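You operate a simulated robot arm through the tools that you are given. There is no shell and no other tool. Be economical: measure what you need, move in short steps, check, and stop when the job is done.

Carry out the task below with a simulated robot arm. There is one attempt and no reset: what you move stays moved.

TASK
Slide the bag along the glue end of the long bench until it stands next to the offcut block.
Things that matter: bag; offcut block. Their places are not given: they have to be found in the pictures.

It is judged by the outcome, as a careful person would: the job done as asked, and still so three seconds after it is handed in. It fails if anything else is knocked over, pushed out of place, dropped, spilled or broken.

THE ROBOT
A 6-joint arm with a two-finger parallel gripper, fixed in place. Base frame: the origin is at the foot of the arm, x ahead of it, y to its left, z up; the work surface is at about z = 900. Lengths are in mm, angles in rad, forces in N, time in s.
With the tool pointing down near the work surface it reaches from about 240 to 640 mm from the base axis. Its first joint turns from -1.152 to 1.152 rad. Payload 2.7 kg.
Tool frame: the origin (TCP) lies between the finger pads and is the grasp point; the fingertips stand 23 mm ahead of it; z points along the fingers, y is the line along which they close. The gripper opens to 94 mm. The fingers are 38 mm wide and 10 mm thick; the gripper's body (54 by 96 mm) begins 39 mm behind the TCP.
Orientation is told as [roll, pitch, yaw] about the base's x, y, z axes, in that order, counted from this pose: with the fingers straight down and closing along the base's y, the tool's x points along the base's -x, its y along +y and its z along -z.

THE INTERFACE
- The arm moves only by the tool apply_moves. Its argument "deltas" is a list that holds one entry, the list of rows, each a list of 7 numbers: the shift along the base's x, y, z in units of 40 mm (1.0 is 40 mm), then the turn, a rotation vector about the base's x, y, z in units of 4 degrees (1.0 is 4 degrees), then the gripper command, from -1 (fully open) to 1 (shut), values between in proportion. In form: [[[tx, ty, tz, ax, ay, az, grip], ...]]. A call has 1 to 10 rows; each row shifts and turns the commanded pose from where the row before left it. A call with a number of a shift or a turn outside -1 to 1 is refused whole. A row lasts 0.2 s, in which the tool goes at most 50 mm and 0.15 rad; a call with a longer step from one row to the next is refused whole, and so is a gripper value outside its range. A pose out of reach is approached as far as the arm can. The call stops where the force on the tool passes 40 N (or 10 N more than at its start, if that is more) or the arm is blocked; 0.2 s more then pass. The fingers move at their own pace (about 45 mm/s each) and stop on an object; they squeeze with about 30 N. The grip force told is the motor's: it shows also when the fingers shut on nothing. Time passes only in rows, and 0.2 s behind the last, so rows that do not move let the fingers close. It gives the time, the measured TCP pose, the force on the tool (base axes), the opening and the grip force at its end, in the units of the frame above (readings bear some noise), and new pictures: "show" is both (left out), scene, wrist or none.
- Cameras (640 x 400 px; columns grow to the right, rows downward): "scene" is fixed at [79.5, -434.3, 1403.1]; the picture's right is [0.74, -0.67, 0.00], its down [-0.38, -0.42, -0.82] and it looks along [0.55, 0.61, -0.57] (base axes); focal length 354 px, centre (320, 200). "wrist" rides on the gripper at [-39, 0, -44] in the tool frame; the picture's right is [0.00, -1.00, 0.00], its down [0.97, 0.00, -0.24] and it looks along [0.24, 0.00, 0.97] (tool axes); focal length 218 px, centre (320, 200).
- pixel_to_xyz(camera, pixels): for up to 12 pixels [column, row] of the newest picture of that camera ("zoom" is the newest enlarged one), the place [x, y, z] in the base frame of the surface seen there, good to about 2 mm. No time passes.
- enlarge(camera, box): a new picture of the part [left, top, right, bottom] of that camera's present view, enlarged. No time passes.
- close_job(): hands the job in; it is judged then, once.

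Work in short steps. Measure before you move; look again where a grasp or a placing could have gone wrong, and mend it. You have 60 turns and 120 pictures in all, the two below and enlarged ones among them. Open the gripper and draw the arm clear of the work before you hand the job in, unless the task says otherwise; then end with one line.

The tools are called after "Emit:" as a command line: name --argument value ..., lists and objects as JSON in quotes. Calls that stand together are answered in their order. apply_moves: Moves the arm, as the interface text tells. Its arguments: {"type":"object","properties":{"deltas":{"type":"array","items":{"type":"array","items":{"type":"array","items":{"type":"number"}}}},"show":{"type":"string","enum":["both","scene","wrist","none"]}},"required":["deltas"]} The other tools are called the same way: pixel_to_xyz (camera, pixels) gives the place of the surface under pixels of a picture; enlarge (camera, box) takes an enlarged picture of a part of a camera's view; close_job () hands the job in.

At the start:

```text
time_s: 0.0
tool_pos: [372.6, -53.3, 1082.5]
tool_rot: [-0.002, 0.0, -0.001]
ft_force: [0.0, 0.0, -0.5]
grip_width: 94.1
grasp_force: 0.1
```

scene: 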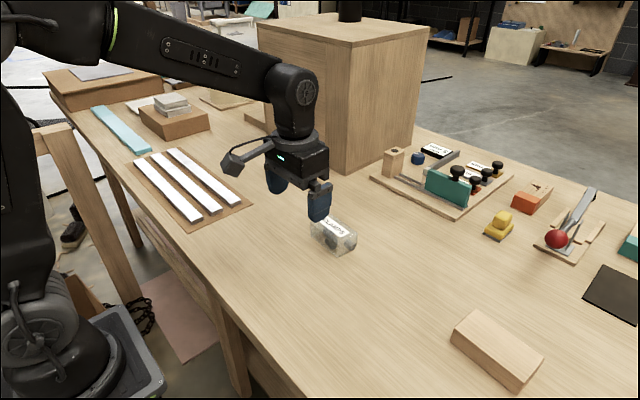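
wrist: 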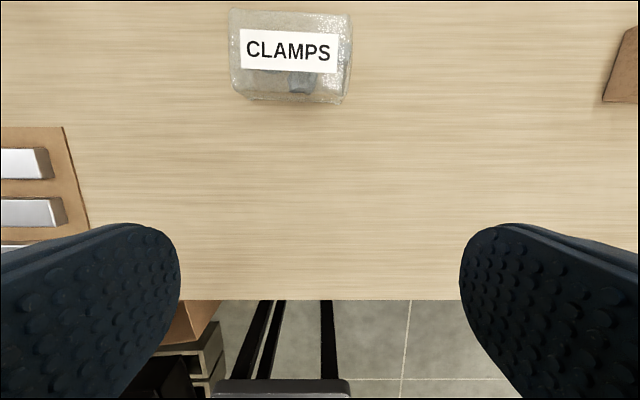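

The bag labelled CLAMPS is near scene (334,236), and a wooden block near (497,350) is likely the offcut. I'll enlarge and measure both.

Emit:
enlarge --camera "scene" --box '[280, 190, 560, 400]'

Emit:
enlarge --camera "scene" --box '[360, 120, 640, 295]'

Emit:
pixel_to_xyz --camera "scene" --pixels '[[476, 311], [543, 352], [520, 378], [452, 334], [520, 391], [452, 346], [334, 228], [311, 236], [333, 254], [356, 245], [400, 260], [325, 214]]'

Emit:
pixel_to_xyz --camera "wrist" --pixels '[[235, 12], [350, 14], [345, 100], [235, 95], [290, 50], [270, 85], [330, 85], [290, 15], [240, 50], [345, 50], [400, 50]]'

```text
1.90 times, centred on (420, 295) of scene
```

zoom: 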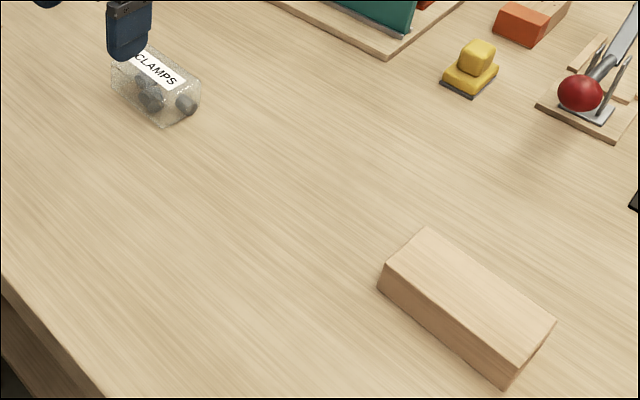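

```text
2.29 times, centred on (500, 208) of scene
```

zoom: 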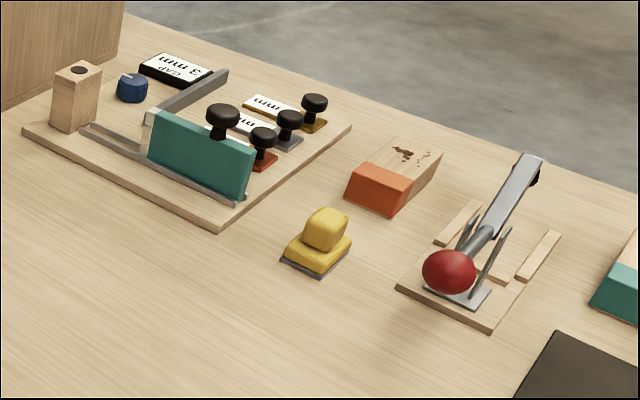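

```text
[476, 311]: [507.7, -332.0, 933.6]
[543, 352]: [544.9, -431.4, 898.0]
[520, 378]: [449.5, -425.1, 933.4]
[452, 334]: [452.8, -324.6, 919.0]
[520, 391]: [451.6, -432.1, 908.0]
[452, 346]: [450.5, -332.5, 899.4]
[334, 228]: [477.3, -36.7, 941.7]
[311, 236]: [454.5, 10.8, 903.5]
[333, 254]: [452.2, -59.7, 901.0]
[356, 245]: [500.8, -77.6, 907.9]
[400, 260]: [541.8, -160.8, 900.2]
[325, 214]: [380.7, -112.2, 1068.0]
```

```text
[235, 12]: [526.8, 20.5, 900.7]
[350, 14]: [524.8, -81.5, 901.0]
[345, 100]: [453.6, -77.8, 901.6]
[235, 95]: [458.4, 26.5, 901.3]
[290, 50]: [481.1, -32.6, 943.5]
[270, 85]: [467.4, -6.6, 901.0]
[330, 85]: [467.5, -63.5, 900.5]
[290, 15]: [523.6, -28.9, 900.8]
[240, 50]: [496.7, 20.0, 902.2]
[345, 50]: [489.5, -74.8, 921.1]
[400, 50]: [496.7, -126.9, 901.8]
```

Other block-like items sit to the right; I'll check those before deciding which is the offcut.

Emit:
enlarge --camera "scene" --box '[480, 160, 640, 260]'

Emit:
enlarge --camera "scene" --box '[40, 60, 280, 210]'

Emit:
pixel_to_xyz --camera "scene" --pixels '[[530, 195], [522, 208], [635, 245], [498, 230], [555, 240], [610, 290], [390, 165], [172, 105], [452, 205], [500, 345], [250, 205], [585, 285]]'

Emit:
enlarge --camera "wrist" --box '[200, 0, 380, 112]'

```text
4.00 times, centred on (560, 210) of scene
```

zoom: 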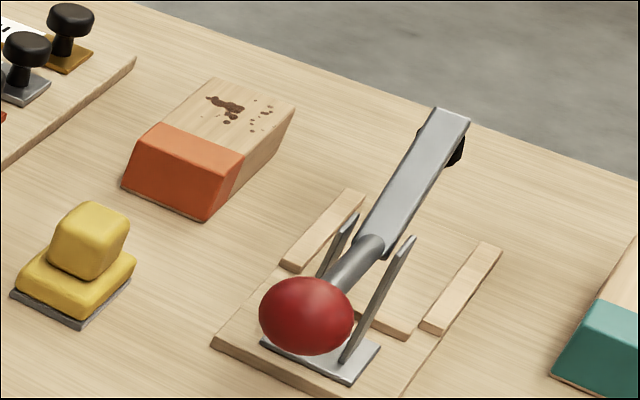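

```text
2.67 times, centred on (160, 135) of scene
```

zoom: 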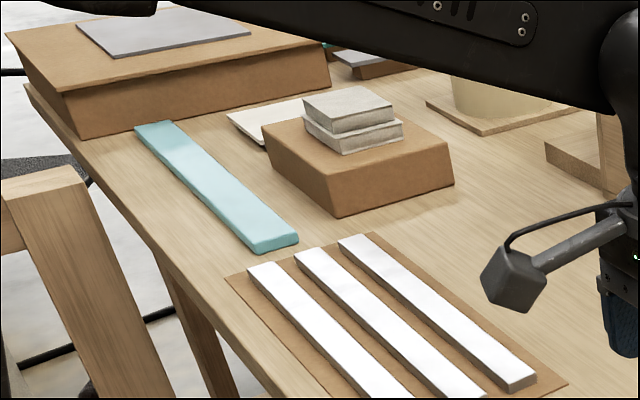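

```text
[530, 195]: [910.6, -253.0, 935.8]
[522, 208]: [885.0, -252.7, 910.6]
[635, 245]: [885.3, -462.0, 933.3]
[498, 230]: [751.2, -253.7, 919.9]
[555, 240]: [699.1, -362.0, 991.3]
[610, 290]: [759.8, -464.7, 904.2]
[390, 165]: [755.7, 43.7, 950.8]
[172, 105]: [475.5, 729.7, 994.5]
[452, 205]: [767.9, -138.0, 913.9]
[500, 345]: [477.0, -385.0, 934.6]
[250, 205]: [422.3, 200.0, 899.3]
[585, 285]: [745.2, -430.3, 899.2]
```

```text
3.56 times, centred on (290, 56) of wrist
```

zoom: 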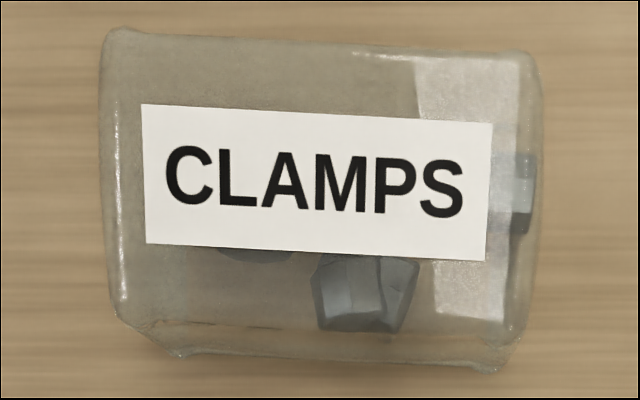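

The offcut is the plain block (x≈450–510, near face y≈-330). The bag spans roughly x 451–507, y -76..12, top 942. I'll close the fingers and go to the bag's +y side, to push along -y with the flat finger face.

Emit:
apply_moves --deltas '[[[0.665, 0.73, 0, 0, 0, 0, 1], [0.665, 0.73, 0, 0, 0, 0, 1], [0.665, 0.73, 0, 0, 0, 0, 1], [0.665, 0.73, 0, 0, 0, 0, 1], [0, 0, -1, 0, 0, 0, 1], [0, 0, -1, 0, 0, 0, 1], [0, 0, 0, 0, 0, 0, 1]]]'

```text
time_s: 1.6
tool_pos: [479.4, 65.7, 1002.9]
tool_rot: [0.0, 0.001, -0.002]
ft_force: [0.5, 0.9, 0.7]
grip_width: 0.0
grasp_force: 30.4
```

scene: 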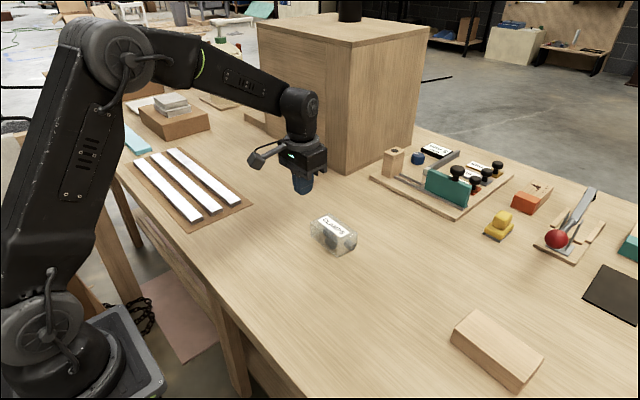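
wrist: 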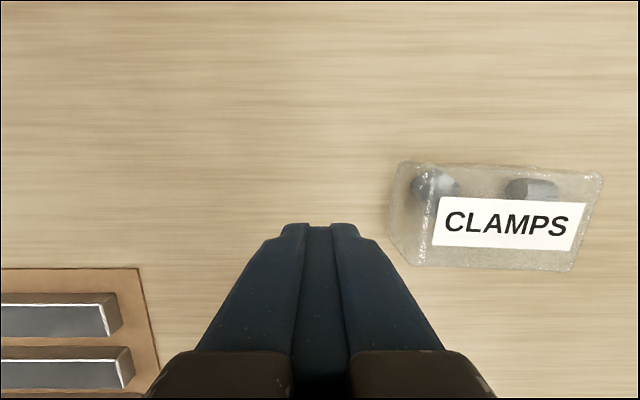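

The bag's +y edge is at about y=17, and its centre x≈479. Path is clear; lowering to fingertip height ~5 mm above the bench.

Emit:
apply_moves --deltas '[[[0, 0, -0.9, 0, 0, 0, 1], [0, 0, -0.7, 0, 0, 0, 1], [0, 0, -0.27, 0, 0, 0, 1], [0, 0, 0, 0, 0, 0, 1]]]'

```text
time_s: 2.6
tool_pos: [478.8, 64.8, 926.6]
tool_rot: [-0.002, 0.0, 0.001]
ft_force: [-0.3, -0.1, -0.3]
grip_width: 0.0
grasp_force: 30.1
```

scene: 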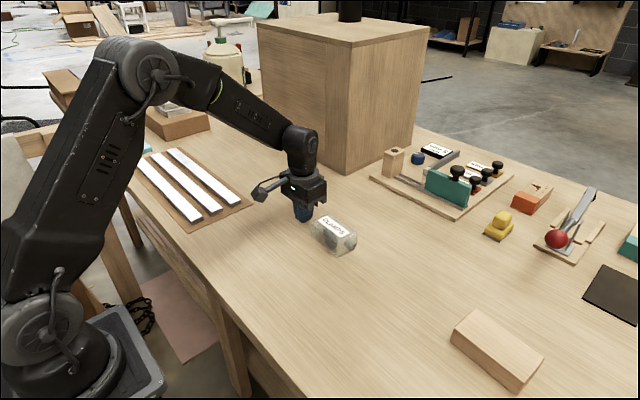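
wrist: 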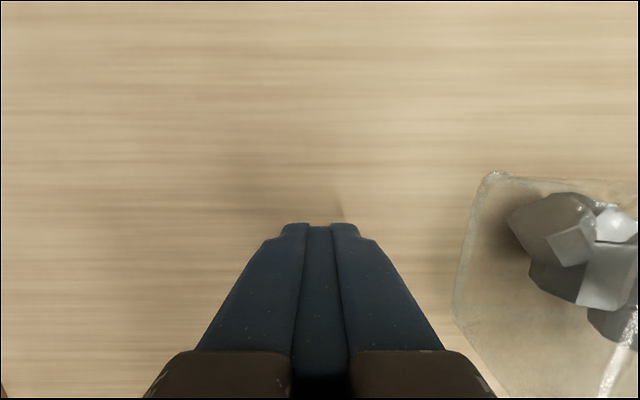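

A glue bottle has come into view near (222,60); I'll check where it is and whether there is any other candidate block before pushing.

Emit:
enlarge --camera "scene" --box '[40, 0, 280, 150]'

Emit:
pixel_to_xyz --camera "scene" --pixels '[[222, 60], [175, 125], [255, 120], [60, 85]]'

```text
2.67 times, centred on (160, 75) of scene
```

zoom: 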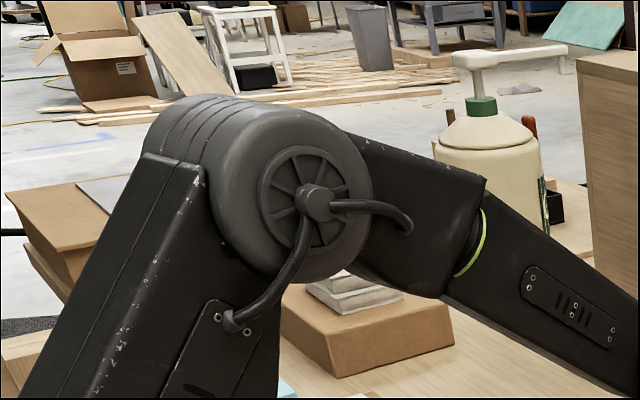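

```text
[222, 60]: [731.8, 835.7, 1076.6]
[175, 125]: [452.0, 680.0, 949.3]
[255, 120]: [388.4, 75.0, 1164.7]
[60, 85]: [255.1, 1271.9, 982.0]
```

The glue bottle is far out of reach at (730, 835), and the only reachable block is the plain offcut. I start with a gentle test push.

Emit:
apply_moves --deltas '[[[0, -0.6, 0, 0, 0, 0, 1], [0, -0.25, 0, 0, 0, 0, 1], [0, -0.25, 0, 0, 0, 0, 1], [0, -0.25, 0, 0, 0, 0, 1], [0, -0.25, 0, 0, 0, 0, 1], [0, 0, 0, 0, 0, 0, 1]]]'

```text
time_s: 4.0
tool_pos: [479.0, 0.1, 927.6]
tool_rot: [-0.001, 0.0, 0.001]
ft_force: [-0.9, 1.4, 0.5]
grip_width: 0.2
grasp_force: 29.5
```

scene: 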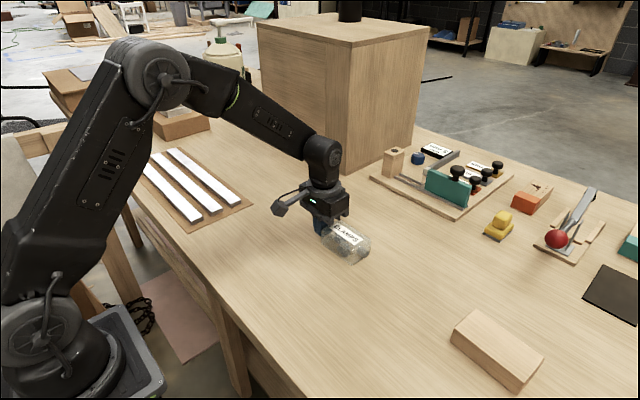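
wrist: 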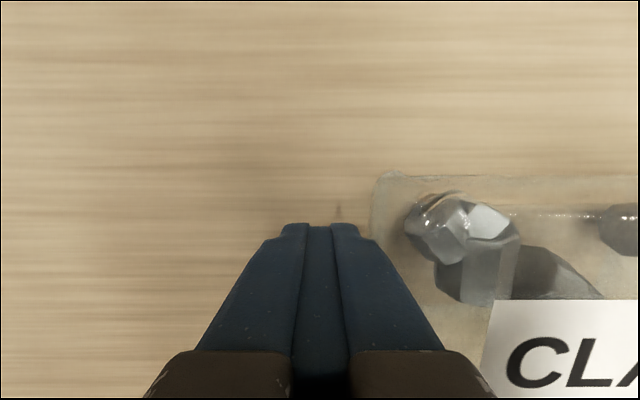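

The bag slides squarely with ~1 N. I'll continue about 110 mm.

Emit:
apply_moves --deltas '[[[0, -0.3, 0, 0, 0, 0, 1], [0, -0.3, 0, 0, 0, 0, 1], [0, -0.3, 0, 0, 0, 0, 1], [0, -0.3, 0, 0, 0, 0, 1], [0, -0.3, 0, 0, 0, 0, 1], [0, -0.3, 0, 0, 0, 0, 1], [0, -0.3, 0, 0, 0, 0, 1], [0, -0.3, 0, 0, 0, 0, 1], [0, -0.2, 0, 0, 0, 0, 1]]]'

```text
time_s: 6.0
tool_pos: [478.8, -103.7, 927.4]
tool_rot: [-0.001, -0.001, 0.0]
ft_force: [0.0, 0.9, -0.2]
grip_width: 0.1
grasp_force: 29.8
```

scene: 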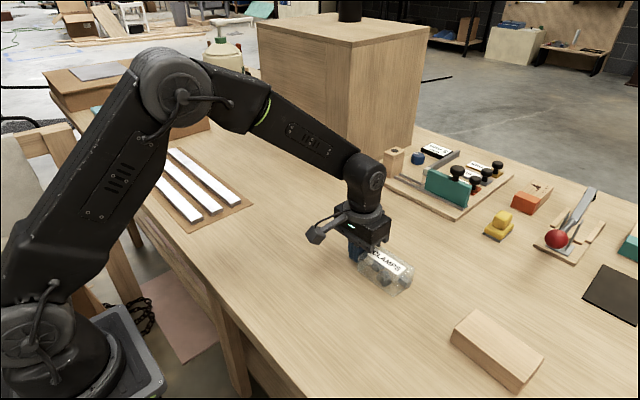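
wrist: 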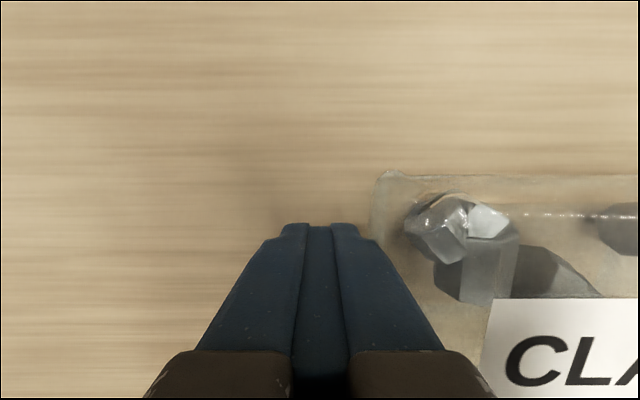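

Still square. Another ~76 mm, then I'll measure the gap.

Emit:
apply_moves --deltas '[[[0, -0.3, 0, 0, 0, 0, 1], [0, -0.3, 0, 0, 0, 0, 1], [0, -0.3, 0, 0, 0, 0, 1], [0, -0.3, 0, 0, 0, 0, 1], [0, -0.3, 0, 0, 0, 0, 1], [0, -0.3, 0, 0, 0, 0, 1], [0, -0.1, 0, 0, 0, 0, 1]]]' --show "scene"

Emit:
enlarge --camera "scene" --box '[380, 260, 560, 400]'

```text
time_s: 7.6
tool_pos: [479.1, -180.4, 929.5]
tool_rot: [-0.002, 0.002, 0.001]
ft_force: [0.3, 1.0, 0.6]
grip_width: 0.2
grasp_force: 30.0
```

scene: 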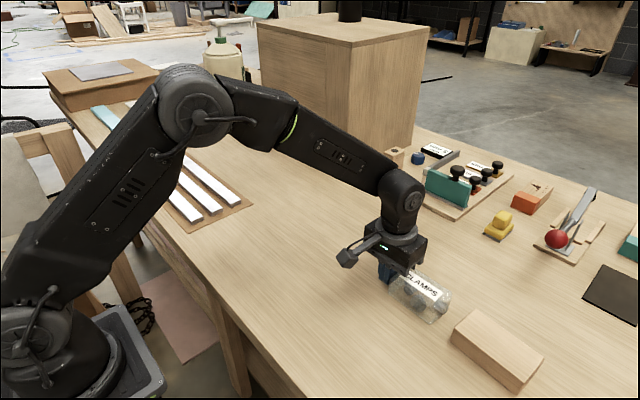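

```text
2.86 times, centred on (470, 330) of scene
```

zoom: 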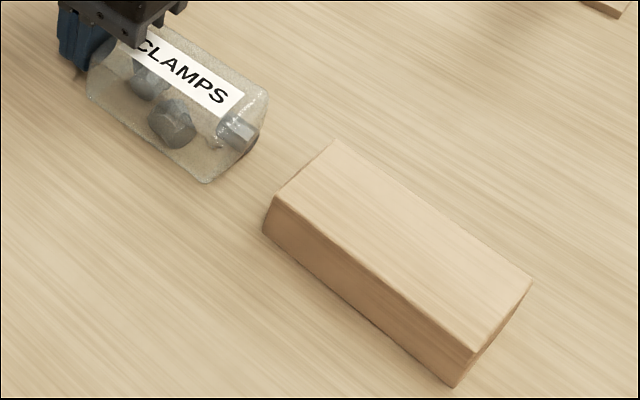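

I'll measure the gap between the bag's front base corner and the block's near face.

Emit:
pixel_to_xyz --camera "zoom" --pixels '[[207, 184], [212, 182], [258, 145], [264, 234], [268, 220], [272, 200], [276, 197], [300, 175], [330, 145], [335, 143], [236, 208], [200, 180]]'

```text
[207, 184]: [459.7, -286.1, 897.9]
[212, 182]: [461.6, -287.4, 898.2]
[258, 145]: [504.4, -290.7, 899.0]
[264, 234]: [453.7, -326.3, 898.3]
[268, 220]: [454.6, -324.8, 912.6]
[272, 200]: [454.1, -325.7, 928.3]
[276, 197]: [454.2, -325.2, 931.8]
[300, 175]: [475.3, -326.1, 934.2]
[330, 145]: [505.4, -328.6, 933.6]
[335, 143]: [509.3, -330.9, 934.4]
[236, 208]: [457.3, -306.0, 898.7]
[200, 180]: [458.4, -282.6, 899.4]
```

The bag's front is at y≈-286 and the block face at ≈-325.5, so the gap is about 38 mm. I'll push 26 mm slowly and measure again.

Emit:
apply_moves --deltas '[[[0, -0.2, 0, 0, 0, 0, 1], [0, -0.2, 0, 0, 0, 0, 1], [0, -0.15, 0, 0, 0, 0, 1], [0, -0.1, 0, 0, 0, 0, 1], [0, 0, 0, 0, 0, 0, 1]]]' --show "scene"

Emit:
enlarge --camera "scene" --box '[390, 270, 500, 370]'

```text
time_s: 8.8
tool_pos: [479.0, -207.3, 927.8]
tool_rot: [-0.001, 0.0, 0.0]
ft_force: [-0.4, 0.8, -0.3]
grip_width: 0.0
grasp_force: 29.6
```

scene: 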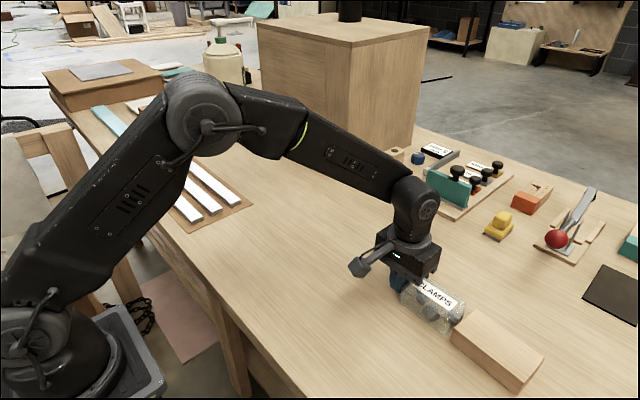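

```text
4.00 times, centred on (445, 320) of scene
```

zoom: 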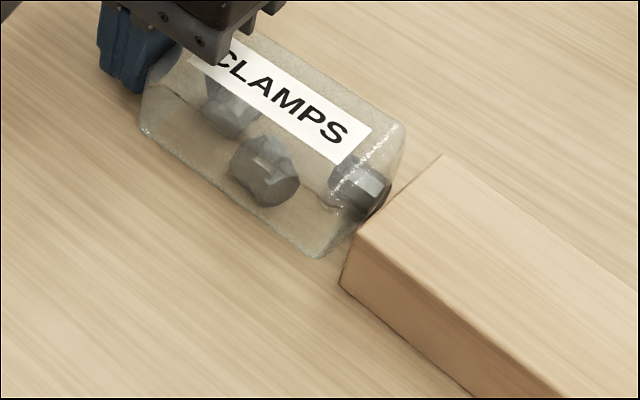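

Emit:
pixel_to_xyz --camera "zoom" --pixels '[[321, 261], [328, 259], [337, 270], [341, 285], [358, 240], [400, 200], [440, 158], [316, 258]]'

```text
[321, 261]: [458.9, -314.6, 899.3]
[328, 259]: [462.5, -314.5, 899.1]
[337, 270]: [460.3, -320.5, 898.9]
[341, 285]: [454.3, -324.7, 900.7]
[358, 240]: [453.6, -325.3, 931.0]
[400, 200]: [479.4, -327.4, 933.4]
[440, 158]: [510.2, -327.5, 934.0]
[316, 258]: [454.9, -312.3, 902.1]
```

The block hasn't moved and the gap is ~12 mm. I nudge 6 mm more, watching the force.

Emit:
apply_moves --deltas '[[[0, -0.08, 0, 0, 0, 0, 1], [0, -0.07, 0, 0, 0, 0, 1], [0, 0, 0, 0, 0, 0, 1]]]' --show "none"

Emit:
enlarge --camera "scene" --box '[390, 270, 500, 370]'

```text
time_s: 9.6
tool_pos: [479.0, -211.9, 928.5]
tool_rot: [-0.002, 0.001, -0.001]
ft_force: [-0.5, 1.6, 0.2]
grip_width: 0.2
grasp_force: 30.2
```

```text
4.00 times, centred on (445, 320) of scene
```

zoom: 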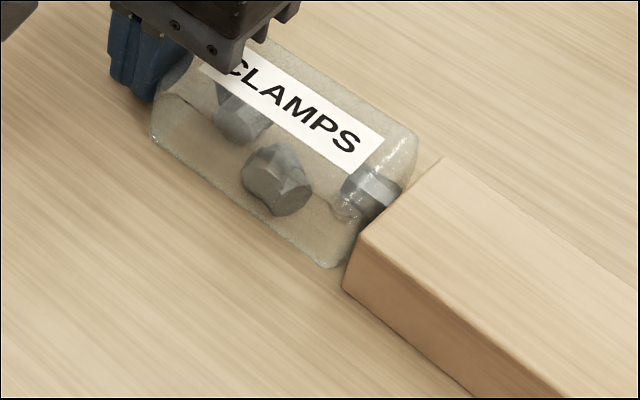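

The gap is now only a few mm and the block is still in place. I back off along +y, raise the arm, open the gripper and move clear.

Emit:
apply_moves --deltas '[[[0, 0.3, 0, 0, 0, 0, 1], [0, 0.8, 0, 0, 0, 0, 1], [0, 0.8, 0, 0, 0, 0, 1], [0, 0.4, 0.7, 0, 0, 0, 1], [0, 0.4, 1, 0, 0, 0, -1], [0, 0.6, 1, 0, 0, 0, -1], [0, 0.6, 1, 0, 0, 0, -1], [0, 0.6, 0.3, 0, 0, 0, -1], [0, 0, 0, 0, 0, 0, -1]]]' --show "scene"

Emit:
enlarge --camera "scene" --box '[380, 260, 560, 400]'

```text
time_s: 11.6
tool_pos: [478.8, -31.7, 1087.1]
tool_rot: [-0.002, 0.0, 0.0]
ft_force: [-0.4, -0.3, -0.5]
grip_width: 94.0
grasp_force: 0.1
```

scene: 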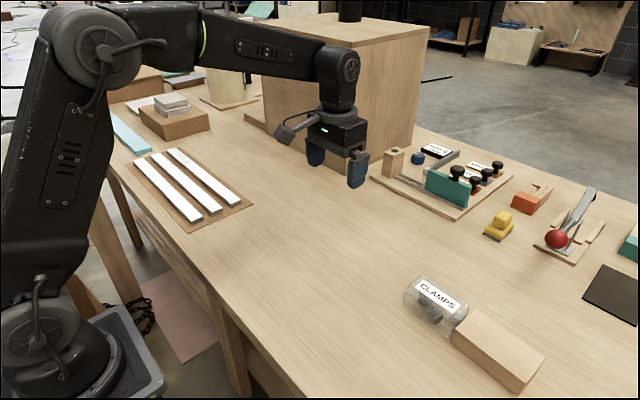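

```text
2.86 times, centred on (470, 330) of scene
```

zoom: 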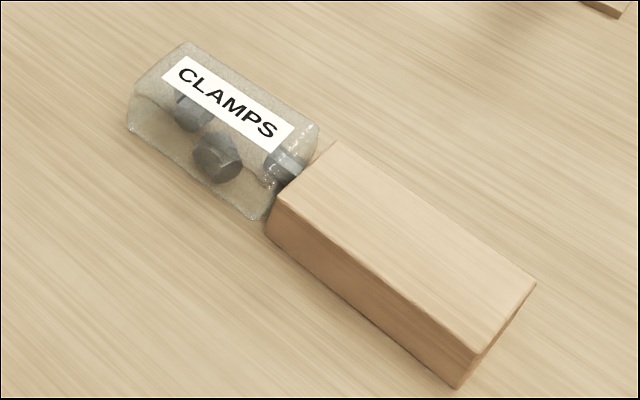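

The bag stands upright next to the offcut block, lined up with it, and the arm is clear.

Emit:
close_job

```text
The job is handed in.
```

I slid the bag of clamps along the bench and it now stands right beside the offcut block; the block may have shifted by a millimetre or two, and nothing else was disturbed.
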